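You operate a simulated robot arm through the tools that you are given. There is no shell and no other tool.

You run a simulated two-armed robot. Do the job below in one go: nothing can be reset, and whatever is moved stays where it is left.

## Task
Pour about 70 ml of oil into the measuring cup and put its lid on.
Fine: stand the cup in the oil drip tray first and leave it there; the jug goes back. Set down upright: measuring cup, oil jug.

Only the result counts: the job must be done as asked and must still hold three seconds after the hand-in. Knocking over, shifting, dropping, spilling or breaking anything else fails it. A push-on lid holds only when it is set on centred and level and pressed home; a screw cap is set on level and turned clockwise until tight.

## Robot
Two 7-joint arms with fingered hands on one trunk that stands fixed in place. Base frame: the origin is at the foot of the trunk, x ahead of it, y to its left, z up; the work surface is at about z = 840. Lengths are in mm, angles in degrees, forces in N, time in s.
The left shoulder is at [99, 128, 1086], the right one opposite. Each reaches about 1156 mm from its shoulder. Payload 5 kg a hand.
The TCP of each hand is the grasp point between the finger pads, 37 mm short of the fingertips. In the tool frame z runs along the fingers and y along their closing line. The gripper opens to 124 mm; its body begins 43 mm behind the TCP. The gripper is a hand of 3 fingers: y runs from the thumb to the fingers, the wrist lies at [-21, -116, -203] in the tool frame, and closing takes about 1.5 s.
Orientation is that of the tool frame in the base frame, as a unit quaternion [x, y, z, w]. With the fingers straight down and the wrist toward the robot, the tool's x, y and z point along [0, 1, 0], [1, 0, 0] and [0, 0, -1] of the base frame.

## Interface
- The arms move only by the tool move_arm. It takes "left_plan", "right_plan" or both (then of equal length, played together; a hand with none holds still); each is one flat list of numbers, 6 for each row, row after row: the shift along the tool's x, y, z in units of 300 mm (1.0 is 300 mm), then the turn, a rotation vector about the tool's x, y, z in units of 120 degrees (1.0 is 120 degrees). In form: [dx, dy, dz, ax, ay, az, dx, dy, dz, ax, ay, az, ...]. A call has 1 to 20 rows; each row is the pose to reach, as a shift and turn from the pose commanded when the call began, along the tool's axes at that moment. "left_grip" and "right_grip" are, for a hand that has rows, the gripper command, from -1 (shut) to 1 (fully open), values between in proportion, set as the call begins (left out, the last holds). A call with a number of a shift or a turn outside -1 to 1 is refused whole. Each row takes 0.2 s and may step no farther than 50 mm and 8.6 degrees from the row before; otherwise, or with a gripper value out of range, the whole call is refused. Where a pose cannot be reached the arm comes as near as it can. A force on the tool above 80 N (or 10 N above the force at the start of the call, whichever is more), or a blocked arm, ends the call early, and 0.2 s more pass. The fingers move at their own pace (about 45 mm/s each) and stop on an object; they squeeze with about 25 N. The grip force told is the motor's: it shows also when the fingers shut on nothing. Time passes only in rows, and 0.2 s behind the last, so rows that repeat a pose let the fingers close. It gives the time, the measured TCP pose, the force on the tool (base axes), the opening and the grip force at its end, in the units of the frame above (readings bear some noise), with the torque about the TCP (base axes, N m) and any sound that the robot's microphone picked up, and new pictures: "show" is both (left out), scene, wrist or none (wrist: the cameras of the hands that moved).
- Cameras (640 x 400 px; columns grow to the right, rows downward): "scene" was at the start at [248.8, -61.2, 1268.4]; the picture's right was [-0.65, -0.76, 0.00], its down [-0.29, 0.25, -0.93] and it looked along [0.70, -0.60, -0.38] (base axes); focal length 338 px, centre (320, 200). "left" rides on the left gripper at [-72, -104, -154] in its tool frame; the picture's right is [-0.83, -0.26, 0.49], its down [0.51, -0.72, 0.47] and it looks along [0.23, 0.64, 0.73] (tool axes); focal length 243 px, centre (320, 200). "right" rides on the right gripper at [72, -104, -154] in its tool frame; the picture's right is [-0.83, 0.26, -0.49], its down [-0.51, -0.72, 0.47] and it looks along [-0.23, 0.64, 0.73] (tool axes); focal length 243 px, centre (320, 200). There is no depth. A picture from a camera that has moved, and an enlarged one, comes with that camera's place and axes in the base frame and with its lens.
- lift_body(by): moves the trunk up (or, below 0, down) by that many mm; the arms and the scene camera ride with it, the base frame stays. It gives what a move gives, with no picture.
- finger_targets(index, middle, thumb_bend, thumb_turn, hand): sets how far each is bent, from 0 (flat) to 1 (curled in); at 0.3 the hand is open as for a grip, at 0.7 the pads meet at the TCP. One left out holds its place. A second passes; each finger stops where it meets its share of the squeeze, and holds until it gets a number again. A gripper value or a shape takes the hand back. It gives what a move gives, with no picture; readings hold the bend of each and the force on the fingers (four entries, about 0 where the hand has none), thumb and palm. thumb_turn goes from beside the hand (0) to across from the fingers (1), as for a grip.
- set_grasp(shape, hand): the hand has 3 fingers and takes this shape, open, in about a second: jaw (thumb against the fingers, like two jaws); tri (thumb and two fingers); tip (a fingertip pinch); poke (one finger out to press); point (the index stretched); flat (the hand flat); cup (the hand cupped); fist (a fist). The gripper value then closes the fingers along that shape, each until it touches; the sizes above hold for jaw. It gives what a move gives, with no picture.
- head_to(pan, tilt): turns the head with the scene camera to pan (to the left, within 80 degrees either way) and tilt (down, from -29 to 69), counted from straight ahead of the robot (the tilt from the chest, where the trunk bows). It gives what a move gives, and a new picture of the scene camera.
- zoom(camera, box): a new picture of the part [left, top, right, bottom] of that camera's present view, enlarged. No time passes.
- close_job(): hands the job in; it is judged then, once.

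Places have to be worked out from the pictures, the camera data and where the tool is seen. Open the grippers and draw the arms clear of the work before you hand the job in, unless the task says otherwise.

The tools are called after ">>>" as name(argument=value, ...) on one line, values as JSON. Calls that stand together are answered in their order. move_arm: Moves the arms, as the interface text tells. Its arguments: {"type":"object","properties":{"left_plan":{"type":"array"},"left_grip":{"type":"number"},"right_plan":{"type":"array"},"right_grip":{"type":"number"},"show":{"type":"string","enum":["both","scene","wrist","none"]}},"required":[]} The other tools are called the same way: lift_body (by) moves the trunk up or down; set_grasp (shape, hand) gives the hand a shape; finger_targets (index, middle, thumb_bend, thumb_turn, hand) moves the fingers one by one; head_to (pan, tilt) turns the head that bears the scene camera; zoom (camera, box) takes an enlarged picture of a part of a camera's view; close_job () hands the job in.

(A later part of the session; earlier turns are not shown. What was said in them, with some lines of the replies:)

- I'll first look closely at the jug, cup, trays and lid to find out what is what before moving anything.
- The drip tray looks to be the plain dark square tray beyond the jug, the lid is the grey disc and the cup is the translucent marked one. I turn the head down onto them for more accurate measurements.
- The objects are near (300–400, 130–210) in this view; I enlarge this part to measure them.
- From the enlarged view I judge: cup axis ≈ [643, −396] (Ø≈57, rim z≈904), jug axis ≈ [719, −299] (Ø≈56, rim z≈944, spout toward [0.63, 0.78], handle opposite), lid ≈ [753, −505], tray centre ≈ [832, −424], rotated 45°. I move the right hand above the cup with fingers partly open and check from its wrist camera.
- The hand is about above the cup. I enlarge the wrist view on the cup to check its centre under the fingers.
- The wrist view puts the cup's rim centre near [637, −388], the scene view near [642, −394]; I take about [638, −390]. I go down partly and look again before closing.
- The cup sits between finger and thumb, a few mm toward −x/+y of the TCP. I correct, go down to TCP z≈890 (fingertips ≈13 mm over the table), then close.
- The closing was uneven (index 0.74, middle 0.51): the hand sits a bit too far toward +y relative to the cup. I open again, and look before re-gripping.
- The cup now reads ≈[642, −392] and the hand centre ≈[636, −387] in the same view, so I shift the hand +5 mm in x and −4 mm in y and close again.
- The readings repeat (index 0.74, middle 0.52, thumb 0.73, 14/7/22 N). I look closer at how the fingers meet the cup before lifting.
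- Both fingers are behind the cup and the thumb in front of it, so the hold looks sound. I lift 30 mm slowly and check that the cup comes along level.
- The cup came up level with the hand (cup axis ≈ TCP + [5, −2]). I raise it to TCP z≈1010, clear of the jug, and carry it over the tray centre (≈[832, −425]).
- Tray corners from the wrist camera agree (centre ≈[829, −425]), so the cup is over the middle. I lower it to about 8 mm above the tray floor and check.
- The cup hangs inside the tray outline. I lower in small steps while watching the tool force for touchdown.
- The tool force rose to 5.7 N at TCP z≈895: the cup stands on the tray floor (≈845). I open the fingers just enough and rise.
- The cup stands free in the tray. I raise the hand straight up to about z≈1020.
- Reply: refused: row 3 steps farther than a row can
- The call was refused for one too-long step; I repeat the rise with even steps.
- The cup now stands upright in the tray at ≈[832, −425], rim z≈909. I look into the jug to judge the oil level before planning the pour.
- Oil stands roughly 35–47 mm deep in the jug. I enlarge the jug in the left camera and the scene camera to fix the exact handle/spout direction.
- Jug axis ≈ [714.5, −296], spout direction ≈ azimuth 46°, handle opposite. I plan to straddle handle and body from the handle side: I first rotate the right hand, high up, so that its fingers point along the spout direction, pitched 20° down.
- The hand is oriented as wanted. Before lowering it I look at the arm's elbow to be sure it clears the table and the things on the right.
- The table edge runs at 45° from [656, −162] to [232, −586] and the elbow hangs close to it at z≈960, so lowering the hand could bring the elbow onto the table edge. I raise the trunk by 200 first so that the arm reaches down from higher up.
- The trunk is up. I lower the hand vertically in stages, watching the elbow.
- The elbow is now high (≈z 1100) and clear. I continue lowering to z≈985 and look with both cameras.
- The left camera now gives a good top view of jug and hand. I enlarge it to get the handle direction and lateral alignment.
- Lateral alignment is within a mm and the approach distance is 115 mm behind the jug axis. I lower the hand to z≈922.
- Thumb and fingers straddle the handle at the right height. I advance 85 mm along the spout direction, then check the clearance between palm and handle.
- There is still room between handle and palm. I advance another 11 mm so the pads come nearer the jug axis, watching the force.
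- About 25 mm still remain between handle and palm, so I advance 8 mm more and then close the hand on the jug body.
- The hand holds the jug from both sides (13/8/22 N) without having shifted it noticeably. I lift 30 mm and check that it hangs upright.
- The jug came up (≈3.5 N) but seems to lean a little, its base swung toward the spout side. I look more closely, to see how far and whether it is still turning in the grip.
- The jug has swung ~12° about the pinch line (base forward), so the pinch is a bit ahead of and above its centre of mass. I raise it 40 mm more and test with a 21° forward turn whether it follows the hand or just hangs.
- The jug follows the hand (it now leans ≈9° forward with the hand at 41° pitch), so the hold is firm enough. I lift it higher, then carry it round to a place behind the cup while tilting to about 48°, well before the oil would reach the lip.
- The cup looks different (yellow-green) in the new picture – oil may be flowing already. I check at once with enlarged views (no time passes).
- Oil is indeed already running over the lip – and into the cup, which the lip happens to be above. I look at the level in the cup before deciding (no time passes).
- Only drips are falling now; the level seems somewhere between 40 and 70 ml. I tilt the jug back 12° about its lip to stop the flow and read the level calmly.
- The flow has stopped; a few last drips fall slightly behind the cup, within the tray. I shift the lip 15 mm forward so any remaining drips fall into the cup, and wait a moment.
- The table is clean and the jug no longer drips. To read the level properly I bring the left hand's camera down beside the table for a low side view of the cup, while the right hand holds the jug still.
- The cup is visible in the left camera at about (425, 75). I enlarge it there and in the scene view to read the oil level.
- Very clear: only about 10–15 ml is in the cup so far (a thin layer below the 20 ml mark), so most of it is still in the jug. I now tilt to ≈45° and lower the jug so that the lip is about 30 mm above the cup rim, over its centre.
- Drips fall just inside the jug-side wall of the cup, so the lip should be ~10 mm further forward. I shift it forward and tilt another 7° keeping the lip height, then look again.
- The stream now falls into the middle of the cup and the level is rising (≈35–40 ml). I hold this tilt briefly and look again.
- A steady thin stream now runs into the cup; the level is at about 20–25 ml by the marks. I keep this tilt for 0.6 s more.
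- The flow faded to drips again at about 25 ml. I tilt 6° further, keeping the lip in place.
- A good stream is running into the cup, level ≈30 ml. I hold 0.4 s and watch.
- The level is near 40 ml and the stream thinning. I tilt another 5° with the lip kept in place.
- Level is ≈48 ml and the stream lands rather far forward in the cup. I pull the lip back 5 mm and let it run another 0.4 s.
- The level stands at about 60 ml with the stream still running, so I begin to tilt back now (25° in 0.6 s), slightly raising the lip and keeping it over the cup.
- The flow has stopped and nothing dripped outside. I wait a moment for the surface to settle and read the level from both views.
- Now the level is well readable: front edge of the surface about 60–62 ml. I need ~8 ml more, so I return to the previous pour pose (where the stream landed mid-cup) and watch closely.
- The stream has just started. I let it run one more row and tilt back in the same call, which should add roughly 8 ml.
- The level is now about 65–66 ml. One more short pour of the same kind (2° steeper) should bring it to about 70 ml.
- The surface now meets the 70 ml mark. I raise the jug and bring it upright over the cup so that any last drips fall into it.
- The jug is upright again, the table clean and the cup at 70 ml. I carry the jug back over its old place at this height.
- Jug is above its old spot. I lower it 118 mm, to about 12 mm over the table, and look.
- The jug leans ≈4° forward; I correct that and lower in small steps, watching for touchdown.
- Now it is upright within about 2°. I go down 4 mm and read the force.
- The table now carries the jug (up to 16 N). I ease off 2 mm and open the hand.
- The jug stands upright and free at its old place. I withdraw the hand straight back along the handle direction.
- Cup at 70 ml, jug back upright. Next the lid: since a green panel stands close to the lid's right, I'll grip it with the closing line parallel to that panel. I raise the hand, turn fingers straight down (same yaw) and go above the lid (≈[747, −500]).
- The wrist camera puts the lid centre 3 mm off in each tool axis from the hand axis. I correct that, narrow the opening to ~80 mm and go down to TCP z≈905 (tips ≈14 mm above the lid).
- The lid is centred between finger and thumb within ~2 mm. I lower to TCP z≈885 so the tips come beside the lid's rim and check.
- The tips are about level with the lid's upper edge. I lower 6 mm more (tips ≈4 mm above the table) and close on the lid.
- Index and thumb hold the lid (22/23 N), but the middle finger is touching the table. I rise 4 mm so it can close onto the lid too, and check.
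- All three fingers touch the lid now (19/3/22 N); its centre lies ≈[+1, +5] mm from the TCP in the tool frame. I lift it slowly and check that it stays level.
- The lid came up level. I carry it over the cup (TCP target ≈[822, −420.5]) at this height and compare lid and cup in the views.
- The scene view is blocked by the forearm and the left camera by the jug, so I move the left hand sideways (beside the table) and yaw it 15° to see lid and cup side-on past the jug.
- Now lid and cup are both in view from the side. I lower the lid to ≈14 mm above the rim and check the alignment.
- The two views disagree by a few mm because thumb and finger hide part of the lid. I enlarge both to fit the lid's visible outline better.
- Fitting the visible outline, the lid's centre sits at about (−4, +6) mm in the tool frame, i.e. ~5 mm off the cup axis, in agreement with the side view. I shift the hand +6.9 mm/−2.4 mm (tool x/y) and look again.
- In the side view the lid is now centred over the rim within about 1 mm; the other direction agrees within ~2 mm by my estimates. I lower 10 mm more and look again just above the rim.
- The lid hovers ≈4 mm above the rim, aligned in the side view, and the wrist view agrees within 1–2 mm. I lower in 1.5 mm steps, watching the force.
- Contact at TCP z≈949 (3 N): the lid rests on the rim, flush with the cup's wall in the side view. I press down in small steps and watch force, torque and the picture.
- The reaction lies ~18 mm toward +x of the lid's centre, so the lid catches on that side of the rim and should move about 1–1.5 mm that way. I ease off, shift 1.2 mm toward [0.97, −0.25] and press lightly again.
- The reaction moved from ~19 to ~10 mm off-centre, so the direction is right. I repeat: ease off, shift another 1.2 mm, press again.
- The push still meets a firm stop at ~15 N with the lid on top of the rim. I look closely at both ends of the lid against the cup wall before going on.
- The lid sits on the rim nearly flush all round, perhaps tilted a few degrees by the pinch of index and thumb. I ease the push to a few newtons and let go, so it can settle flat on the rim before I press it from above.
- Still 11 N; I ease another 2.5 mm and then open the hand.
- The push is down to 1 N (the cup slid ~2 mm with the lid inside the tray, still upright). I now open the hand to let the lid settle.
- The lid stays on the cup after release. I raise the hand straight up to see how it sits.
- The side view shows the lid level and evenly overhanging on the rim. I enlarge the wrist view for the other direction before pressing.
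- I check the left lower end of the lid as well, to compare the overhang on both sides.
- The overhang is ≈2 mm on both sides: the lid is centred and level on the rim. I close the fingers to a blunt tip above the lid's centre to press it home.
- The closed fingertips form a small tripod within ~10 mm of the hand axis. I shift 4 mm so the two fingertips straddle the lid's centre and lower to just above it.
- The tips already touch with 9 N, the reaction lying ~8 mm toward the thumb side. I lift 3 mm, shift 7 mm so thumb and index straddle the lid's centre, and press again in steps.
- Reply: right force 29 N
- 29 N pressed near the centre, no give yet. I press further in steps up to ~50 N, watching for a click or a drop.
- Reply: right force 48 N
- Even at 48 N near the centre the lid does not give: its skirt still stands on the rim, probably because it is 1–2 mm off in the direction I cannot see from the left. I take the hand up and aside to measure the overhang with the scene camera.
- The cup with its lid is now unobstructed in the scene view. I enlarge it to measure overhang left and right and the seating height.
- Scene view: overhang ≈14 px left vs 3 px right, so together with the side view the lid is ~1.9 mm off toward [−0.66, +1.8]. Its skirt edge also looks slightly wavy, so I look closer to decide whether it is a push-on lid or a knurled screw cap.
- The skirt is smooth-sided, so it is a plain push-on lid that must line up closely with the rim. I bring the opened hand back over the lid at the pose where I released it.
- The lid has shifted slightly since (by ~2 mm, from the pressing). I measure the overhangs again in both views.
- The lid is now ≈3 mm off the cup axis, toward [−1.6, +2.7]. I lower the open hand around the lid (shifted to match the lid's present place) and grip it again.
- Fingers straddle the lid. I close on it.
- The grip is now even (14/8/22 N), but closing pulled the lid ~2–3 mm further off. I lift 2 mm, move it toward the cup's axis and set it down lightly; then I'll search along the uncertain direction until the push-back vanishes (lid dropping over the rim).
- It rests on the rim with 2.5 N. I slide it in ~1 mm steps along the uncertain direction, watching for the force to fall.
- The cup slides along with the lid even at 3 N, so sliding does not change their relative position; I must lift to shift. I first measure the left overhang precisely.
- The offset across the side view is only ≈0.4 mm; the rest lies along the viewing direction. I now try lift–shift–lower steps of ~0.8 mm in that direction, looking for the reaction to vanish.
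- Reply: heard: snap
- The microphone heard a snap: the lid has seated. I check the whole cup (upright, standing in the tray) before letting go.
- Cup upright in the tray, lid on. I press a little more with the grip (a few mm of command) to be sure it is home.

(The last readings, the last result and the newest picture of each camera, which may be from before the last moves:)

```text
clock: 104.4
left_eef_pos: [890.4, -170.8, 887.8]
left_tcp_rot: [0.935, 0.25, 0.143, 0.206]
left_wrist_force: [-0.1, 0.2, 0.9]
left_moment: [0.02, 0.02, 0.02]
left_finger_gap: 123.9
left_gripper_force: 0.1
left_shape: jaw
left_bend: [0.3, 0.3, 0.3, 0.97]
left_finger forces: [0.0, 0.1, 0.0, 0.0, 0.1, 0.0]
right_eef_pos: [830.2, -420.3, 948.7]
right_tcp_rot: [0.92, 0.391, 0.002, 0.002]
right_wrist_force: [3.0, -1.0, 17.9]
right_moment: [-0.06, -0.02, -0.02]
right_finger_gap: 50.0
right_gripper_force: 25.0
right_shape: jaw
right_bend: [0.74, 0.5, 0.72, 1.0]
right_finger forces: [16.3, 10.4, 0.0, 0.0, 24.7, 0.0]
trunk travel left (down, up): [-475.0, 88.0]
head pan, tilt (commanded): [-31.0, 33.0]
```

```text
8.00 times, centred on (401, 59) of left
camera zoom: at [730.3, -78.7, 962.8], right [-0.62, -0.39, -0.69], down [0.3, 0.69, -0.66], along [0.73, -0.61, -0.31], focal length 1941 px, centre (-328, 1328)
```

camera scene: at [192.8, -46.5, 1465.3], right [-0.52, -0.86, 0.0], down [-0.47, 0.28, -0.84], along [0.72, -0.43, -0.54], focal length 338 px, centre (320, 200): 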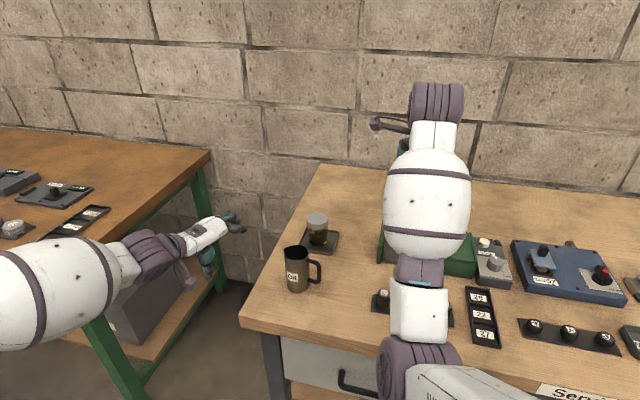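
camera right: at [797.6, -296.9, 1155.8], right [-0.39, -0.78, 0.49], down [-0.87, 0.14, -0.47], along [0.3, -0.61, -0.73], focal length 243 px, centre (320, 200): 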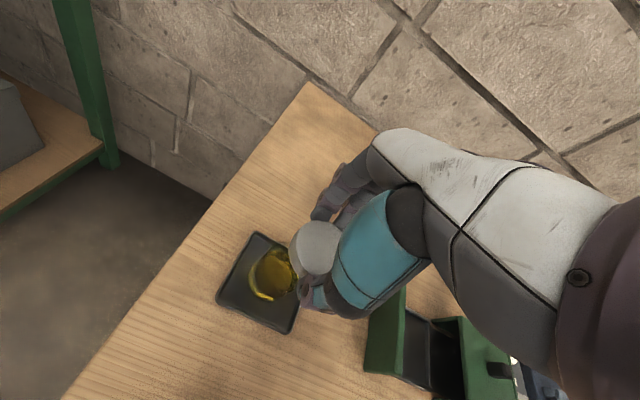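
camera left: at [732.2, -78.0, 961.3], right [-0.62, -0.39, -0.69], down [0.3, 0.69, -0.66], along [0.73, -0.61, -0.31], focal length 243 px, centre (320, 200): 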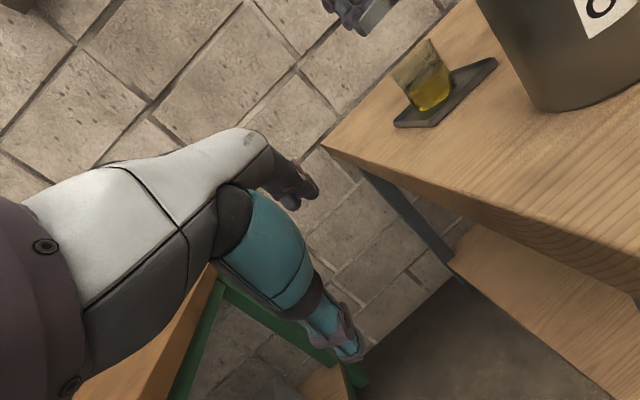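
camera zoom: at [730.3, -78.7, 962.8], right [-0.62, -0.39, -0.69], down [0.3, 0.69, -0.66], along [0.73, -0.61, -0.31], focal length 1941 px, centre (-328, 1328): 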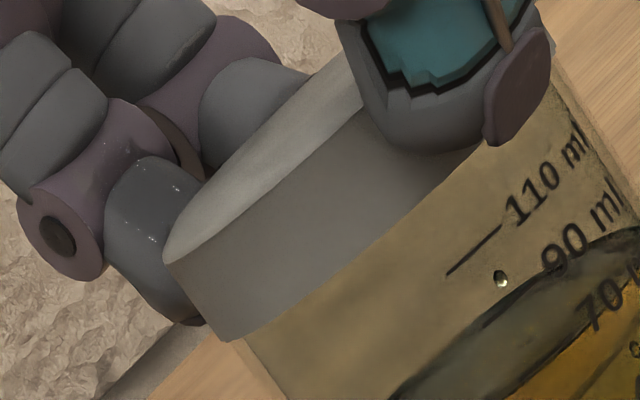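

It stays firm at 18 N. I ease the push and open the hand, then rise straight up.

>>> move_arm(right_plan=[0, 0, -0.007, 0, 0, 0, 0, 0, -0.012, 0, 0, 0, 0, 0, -0.012, 0, 0, 0], show="none")

>>> move_arm(right_plan=[0, 0, 0, 0, 0, 0, 0, 0, 0, 0, 0, 0, 0, 0, 0, 0, 0, 0, 0, 0, 0, 0, 0, 0, 0, 0, 0, 0, 0, 0, 0, 0, 0, 0, 0, 0], right_grip=0.4, show="none")

>>> move_arm(right_plan=[0, 0, -0.1, 0, 0, 0, 0, 0, -0.22, 0, 0, 0, 0, 0, -0.35, 0, 0, 0, -0.15, 0, -0.4, 0, 0, 0, -0.3, 0, -0.45, 0, 0, 0, -0.45, 0, -0.45, 0, 0, 0, -0.6, 0, -0.45, 0, 0, 0, -0.7, 0, -0.45, 0, 0, 0])

>>> zoom(camera="scene", box=[298, 205, 340, 250])

>>> zoom(camera="left", box=[360, 10, 480, 130])

```text
clock: 105.2
left_eef_pos: [890.5, -170.4, 886.7]
left_tcp_rot: [0.935, 0.251, 0.143, 0.206]
left_wrist_force: [0.3, 1.1, 0.2]
left_moment: [-0.01, -0.01, 0.0]
left_finger_gap: 124.0
left_gripper_force: 0.0
left_shape: jaw
left_bend: [0.3, 0.3, 0.3, 0.97]
left_finger forces: [0.0, 0.0, 0.1, 0.1, 0.1, 0.0]
right_eef_pos: [829.5, -420.5, 948.5]
right_tcp_rot: [0.92, 0.391, 0.0, 0.0]
right_wrist_force: [2.0, -2.2, 11.0]
right_moment: [-0.07, -0.16, -0.01]
right_finger_gap: 49.8
right_gripper_force: 25.1
right_shape: jaw
right_bend: [0.74, 0.49, 0.73, 1.0]
right_finger forces: [16.8, 9.9, 0.0, 0.1, 24.2, 0.1]
trunk travel left (down, up): [-475.0, 88.0]
head pan, tilt (commanded): [-31.0, 33.0]
```

```text
clock: 106.6
left_eef_pos: [891.2, -171.1, 885.8]
left_tcp_rot: [0.935, 0.251, 0.143, 0.205]
left_wrist_force: [0.2, 0.3, 1.4]
left_moment: [0.02, 0.0, -0.02]
left_finger_gap: 124.1
left_gripper_force: 0.2
left_shape: jaw
left_bend: [0.3, 0.3, 0.3, 0.97]
left_finger forces: [0.0, 0.0, 0.1, 0.1, 0.0, 0.0]
right_eef_pos: [828.8, -420.9, 948.0]
right_tcp_rot: [0.921, 0.39, 0.0, -0.001]
right_wrist_force: [-0.2, -0.4, 0.2]
right_moment: [0.02, 0.0, -0.01]
right_finger_gap: 86.3
right_gripper_force: 0.1
right_shape: jaw
right_bend: [0.27, 0.38, 0.59, 0.99]
right_finger forces: [0.0, 0.0, 0.0, 0.0, 0.0, 0.1]
trunk travel left (down, up): [-475.0, 88.0]
head pan, tilt (commanded): [-31.0, 33.0]
```

```text
clock: 108.4
left_eef_pos: [890.6, -171.2, 887.3]
left_tcp_rot: [0.935, 0.251, 0.143, 0.205]
left_wrist_force: [-0.4, -0.9, 0.8]
left_moment: [0.03, 0.03, 0.02]
left_finger_gap: 124.1
left_gripper_force: 0.1
left_shape: jaw
left_bend: [0.3, 0.3, 0.3, 0.97]
left_finger forces: [0.0, 0.0, 0.0, 0.1, 0.0, 0.0]
right_eef_pos: [683.6, -572.0, 1082.6]
right_tcp_rot: [0.92, 0.391, 0.001, -0.001]
right_wrist_force: [-0.3, 0.1, 0.0]
right_moment: [0.0, -0.01, -0.01]
right_finger_gap: 86.3
right_gripper_force: 0.0
right_shape: jaw
right_bend: [0.27, 0.37, 0.59, 0.99]
right_finger forces: [0.0, 0.1, 0.1, 0.0, 0.0, 0.0]
trunk travel left (down, up): [-475.0, 88.0]
head pan, tilt (commanded): [-31.0, 33.0]
camera scene: at [192.5, -46.9, 1465.3], right [-0.51, -0.86, 0.0], down [-0.47, 0.28, -0.84], along [0.72, -0.43, -0.54], focal length 338 px, centre (320, 200)
camera right: at [658.3, -447.0, 1237.4], right [-0.39, -0.78, 0.49], down [-0.87, 0.14, -0.47], along [0.3, -0.61, -0.73], focal length 243 px, centre (320, 200)
```

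scene: 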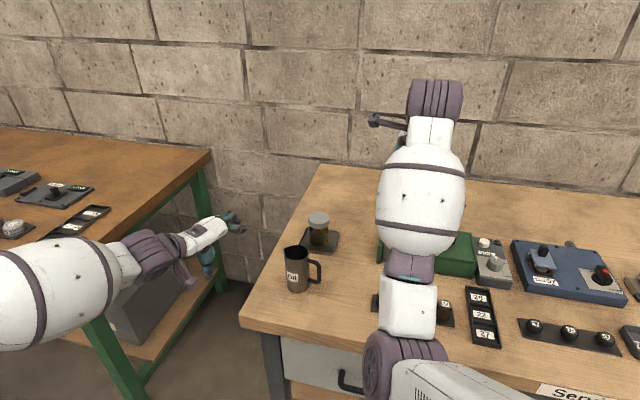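
right: 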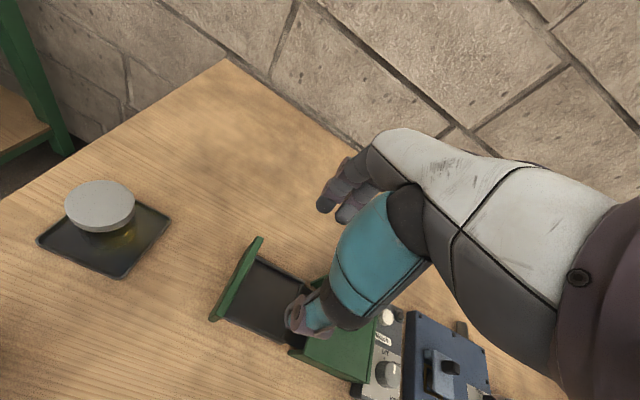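

```text
8.89 times, centred on (319, 228) of scene
camera zoom: at [192.5, -46.9, 1465.3], right [-0.51, -0.86, 0.0], down [-0.47, 0.28, -0.84], along [0.72, -0.43, -0.54], focal length 3004 px, centre (329, -44)
```

zoom: 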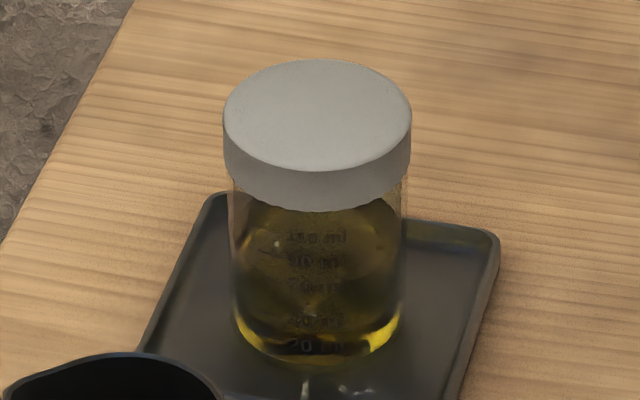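

```text
3.33 times, centred on (420, 70) of left
camera zoom: at [731.4, -79.5, 961.4], right [-0.62, -0.39, -0.69], down [0.3, 0.69, -0.66], along [0.73, -0.61, -0.31], focal length 809 px, centre (-13, 633)
```

zoom: 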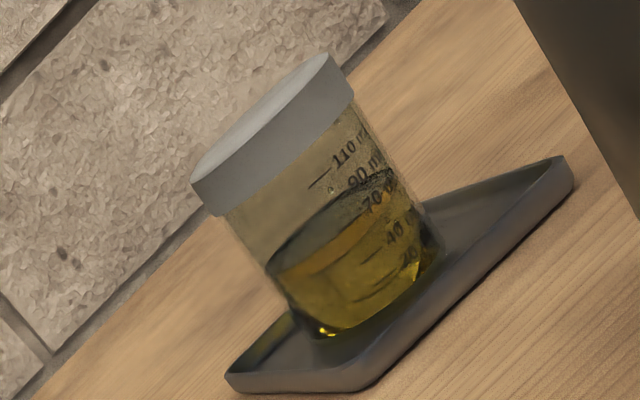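

The lid looks centred now. I compare the lid's height against the marks with an enlarged view to confirm it is really home.

>>> zoom(camera="left", box=[385, 30, 425, 70])

>>> zoom(camera="scene", box=[306, 214, 334, 240])

>>> zoom(camera="left", box=[420, 18, 450, 48])

>>> zoom(camera="left", box=[374, 54, 404, 84])

```text
10.00 times, centred on (405, 50) of left
camera zoom: at [731.4, -79.5, 961.4], right [-0.62, -0.39, -0.69], down [0.3, 0.69, -0.66], along [0.73, -0.61, -0.31], focal length 2426 px, centre (-530, 1700)
```

zoom: 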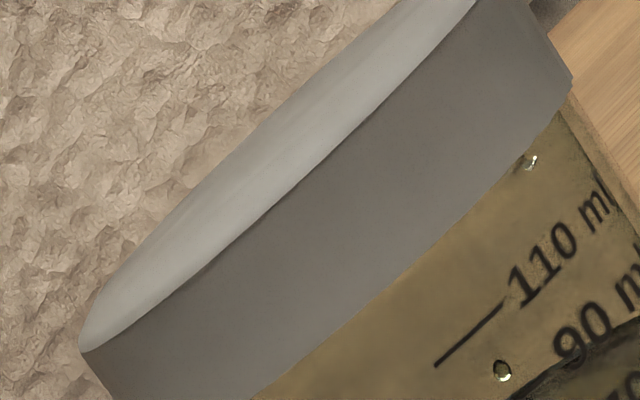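

```text
15.38 times, centred on (320, 227) of scene
camera zoom: at [192.5, -46.9, 1465.3], right [-0.51, -0.86, 0.0], down [-0.47, 0.28, -0.84], along [0.72, -0.43, -0.54], focal length 5199 px, centre (320, -215)
```

zoom: 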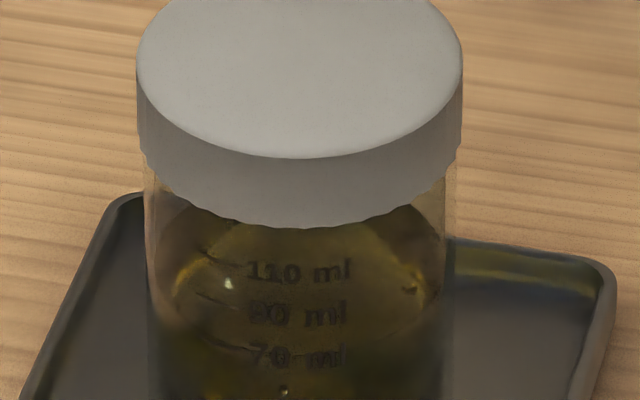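

```text
13.33 times, centred on (435, 33) of left
camera zoom: at [731.4, -79.5, 961.4], right [-0.62, -0.39, -0.69], down [0.3, 0.69, -0.66], along [0.73, -0.61, -0.31], focal length 3235 px, centre (-1213, 2427)
```

zoom: 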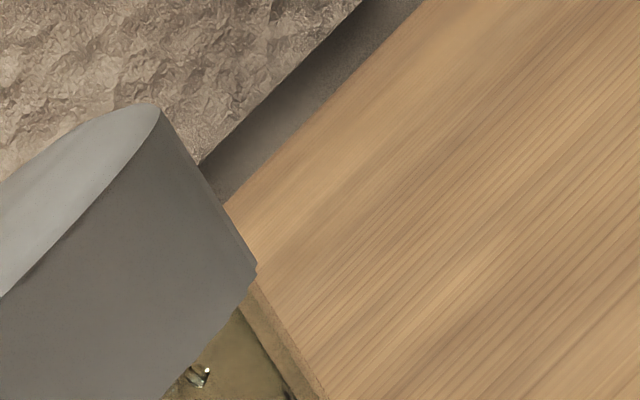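

```text
13.33 times, centred on (389, 69) of left
camera zoom: at [731.4, -79.5, 961.4], right [-0.62, -0.39, -0.69], down [0.3, 0.69, -0.66], along [0.73, -0.61, -0.31], focal length 3235 px, centre (-600, 1947)
```

zoom: 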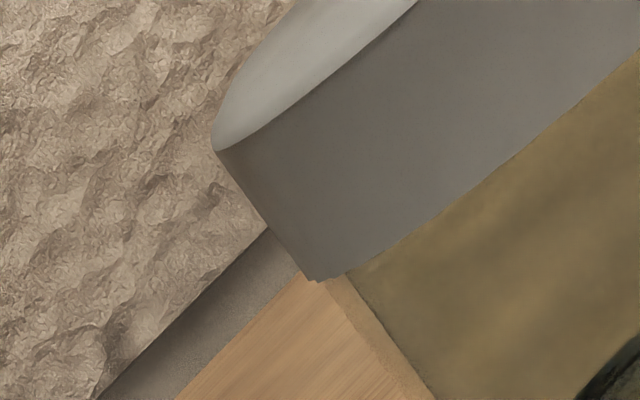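

Lid seated centred (snap heard, firm under 18 N), cup upright in the tray with 70 ml, jug back. I open both hands fully and draw both arms up and away.

>>> move_arm(left_plan=[0.0462, 0.0283, -0.1355, 0, 0, 0, 0.0923, 0.0567, -0.271, 0, 0, 0, 0.1385, 0.085, -0.4065, 0, 0, 0, 0.1847, 0.1133, -0.542, 0, 0, 0, 0.2308, 0.1417, -0.6775, 0, 0, 0, 0.277, 0.17, -0.813, 0, 0, 0, 0.277, 0.17, -0.813, 0, 0, 0], right_plan=[-0.0555, 0, -0.0667, 0, 0, 0, -0.111, 0, -0.1333, 0, 0, 0, -0.1665, 0, -0.2, 0, 0, 0, -0.222, 0, -0.2667, 0, 0, 0, -0.2775, 0, -0.3333, 0, 0, 0, -0.333, 0, -0.4, 0, 0, 0, -0.333, 0, -0.4, 0, 0, 0], left_grip=1, right_grip=1)

>>> zoom(camera="scene", box=[270, 190, 380, 300])

>>> zoom(camera="right", box=[0, 120, 220, 320])

```text
clock: 110.0
left_eef_pos: [892.1, -92.5, 1134.2]
left_tcp_rot: [0.935, 0.252, 0.142, 0.206]
left_wrist_force: [-0.5, -0.7, -0.6]
left_moment: [-0.04, -0.01, -0.02]
left_finger_gap: 124.3
left_gripper_force: 0.2
left_shape: jaw
left_bend: [0.3, 0.3, 0.3, 0.97]
left_finger forces: [0.0, 0.0, 0.1, 0.0, 0.0, 0.0]
right_eef_pos: [614.8, -641.4, 1204.8]
right_tcp_rot: [0.921, 0.391, -0.001, -0.001]
right_wrist_force: [-0.7, 1.0, 0.9]
right_moment: [0.02, 0.02, 0.02]
right_finger_gap: 123.8
right_gripper_force: 0.0
right_shape: jaw
right_bend: [0.3, 0.3, 0.3, 0.98]
right_finger forces: [0.0, 0.0, 0.0, 0.0, 0.0, 0.1]
trunk travel left (down, up): [-475.0, 88.0]
head pan, tilt (commanded): [-31.0, 33.0]
camera scene: at [194.3, -45.9, 1464.9], right [-0.52, -0.86, 0.0], down [-0.47, 0.28, -0.84], along [0.72, -0.43, -0.55], focal length 338 px, centre (320, 200)
camera right: at [590.5, -517.5, 1357.7], right [-0.39, -0.78, 0.49], down [-0.87, 0.14, -0.47], along [0.3, -0.61, -0.73], focal length 243 px, centre (320, 200)
camera left: at [733.4, -1.2, 1210.2], right [-0.62, -0.39, -0.68], down [0.3, 0.69, -0.66], along [0.73, -0.61, -0.31], focal length 243 px, centre (320, 200)
```

scene: 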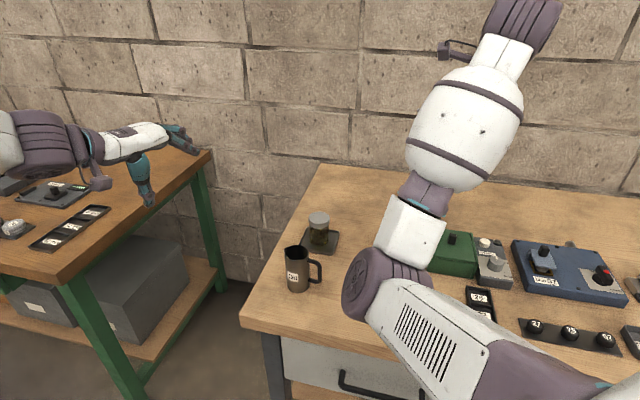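
right: 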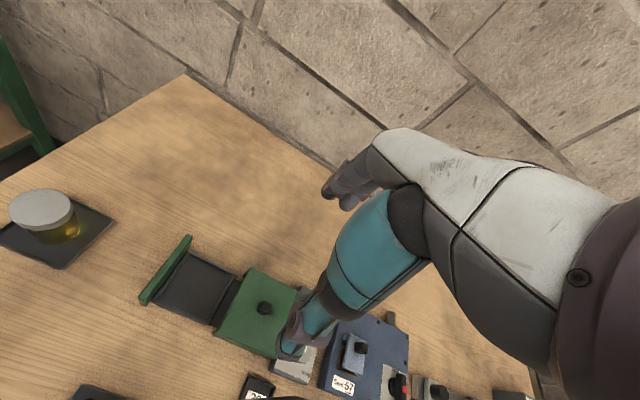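
left: 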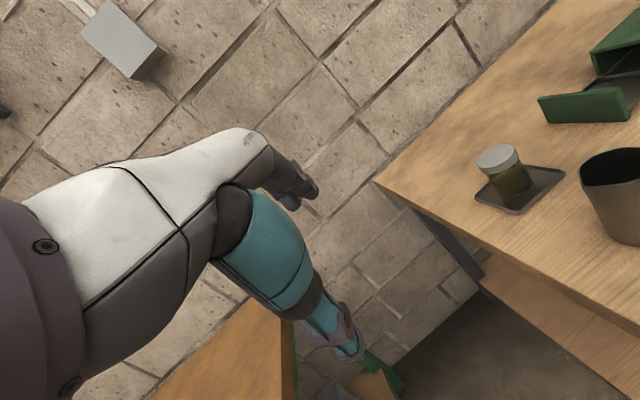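

```text
3.64 times, centred on (325, 245) of scene
camera zoom: at [194.3, -45.9, 1464.9], right [-0.52, -0.86, 0.0], down [-0.47, 0.28, -0.84], along [0.72, -0.43, -0.55], focal length 1229 px, centre (302, 36)
```

zoom: 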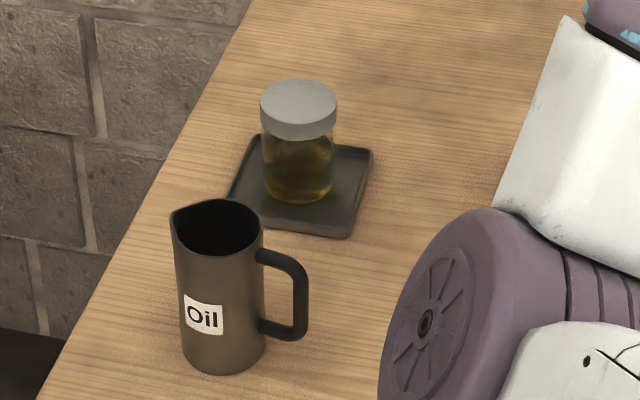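

```text
2.00 times, centred on (110, 220) of right
camera zoom: at [590.5, -517.5, 1357.7], right [-0.39, -0.78, 0.49], down [-0.87, 0.14, -0.47], along [0.3, -0.61, -0.73], focal length 485 px, centre (740, 160)
```

zoom: 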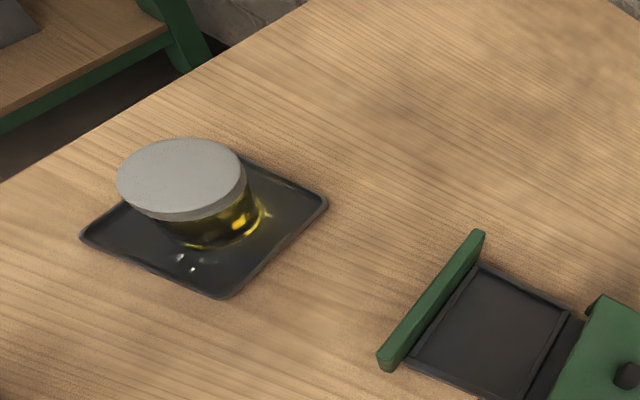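

Final check: lidded cup upright in the drip tray, jug upright at its old place, table clean, hands open and clear. I hand the job in.

>>> close_job()

```text
The job is handed in.
```

I handed the job in. The cup stands upright in the drip tray with its oil at the 70 ml mark and its lid on. The jug is upright, back where it stood.

- **Oil level:** I poured in stages and stopped when the surface met the 70 ml mark in the side view.
- **Drips:** A few drops landed in the tray while pouring. I saw none on the table.
- **Lid:** My first tries sat a few millimetres off centre, and pressing to about 48 N did not seat it. After I re-centred it, the microphone picked up a snap, and it stayed firm when I pressed again to 18 N. I did not test it by pulling on it.
- **Cup position:** The cup slid a few millimetres inside the tray while I was fitting the lid.

Both hands are open and drawn clear. The trunk is still raised 200 mm from where it started.
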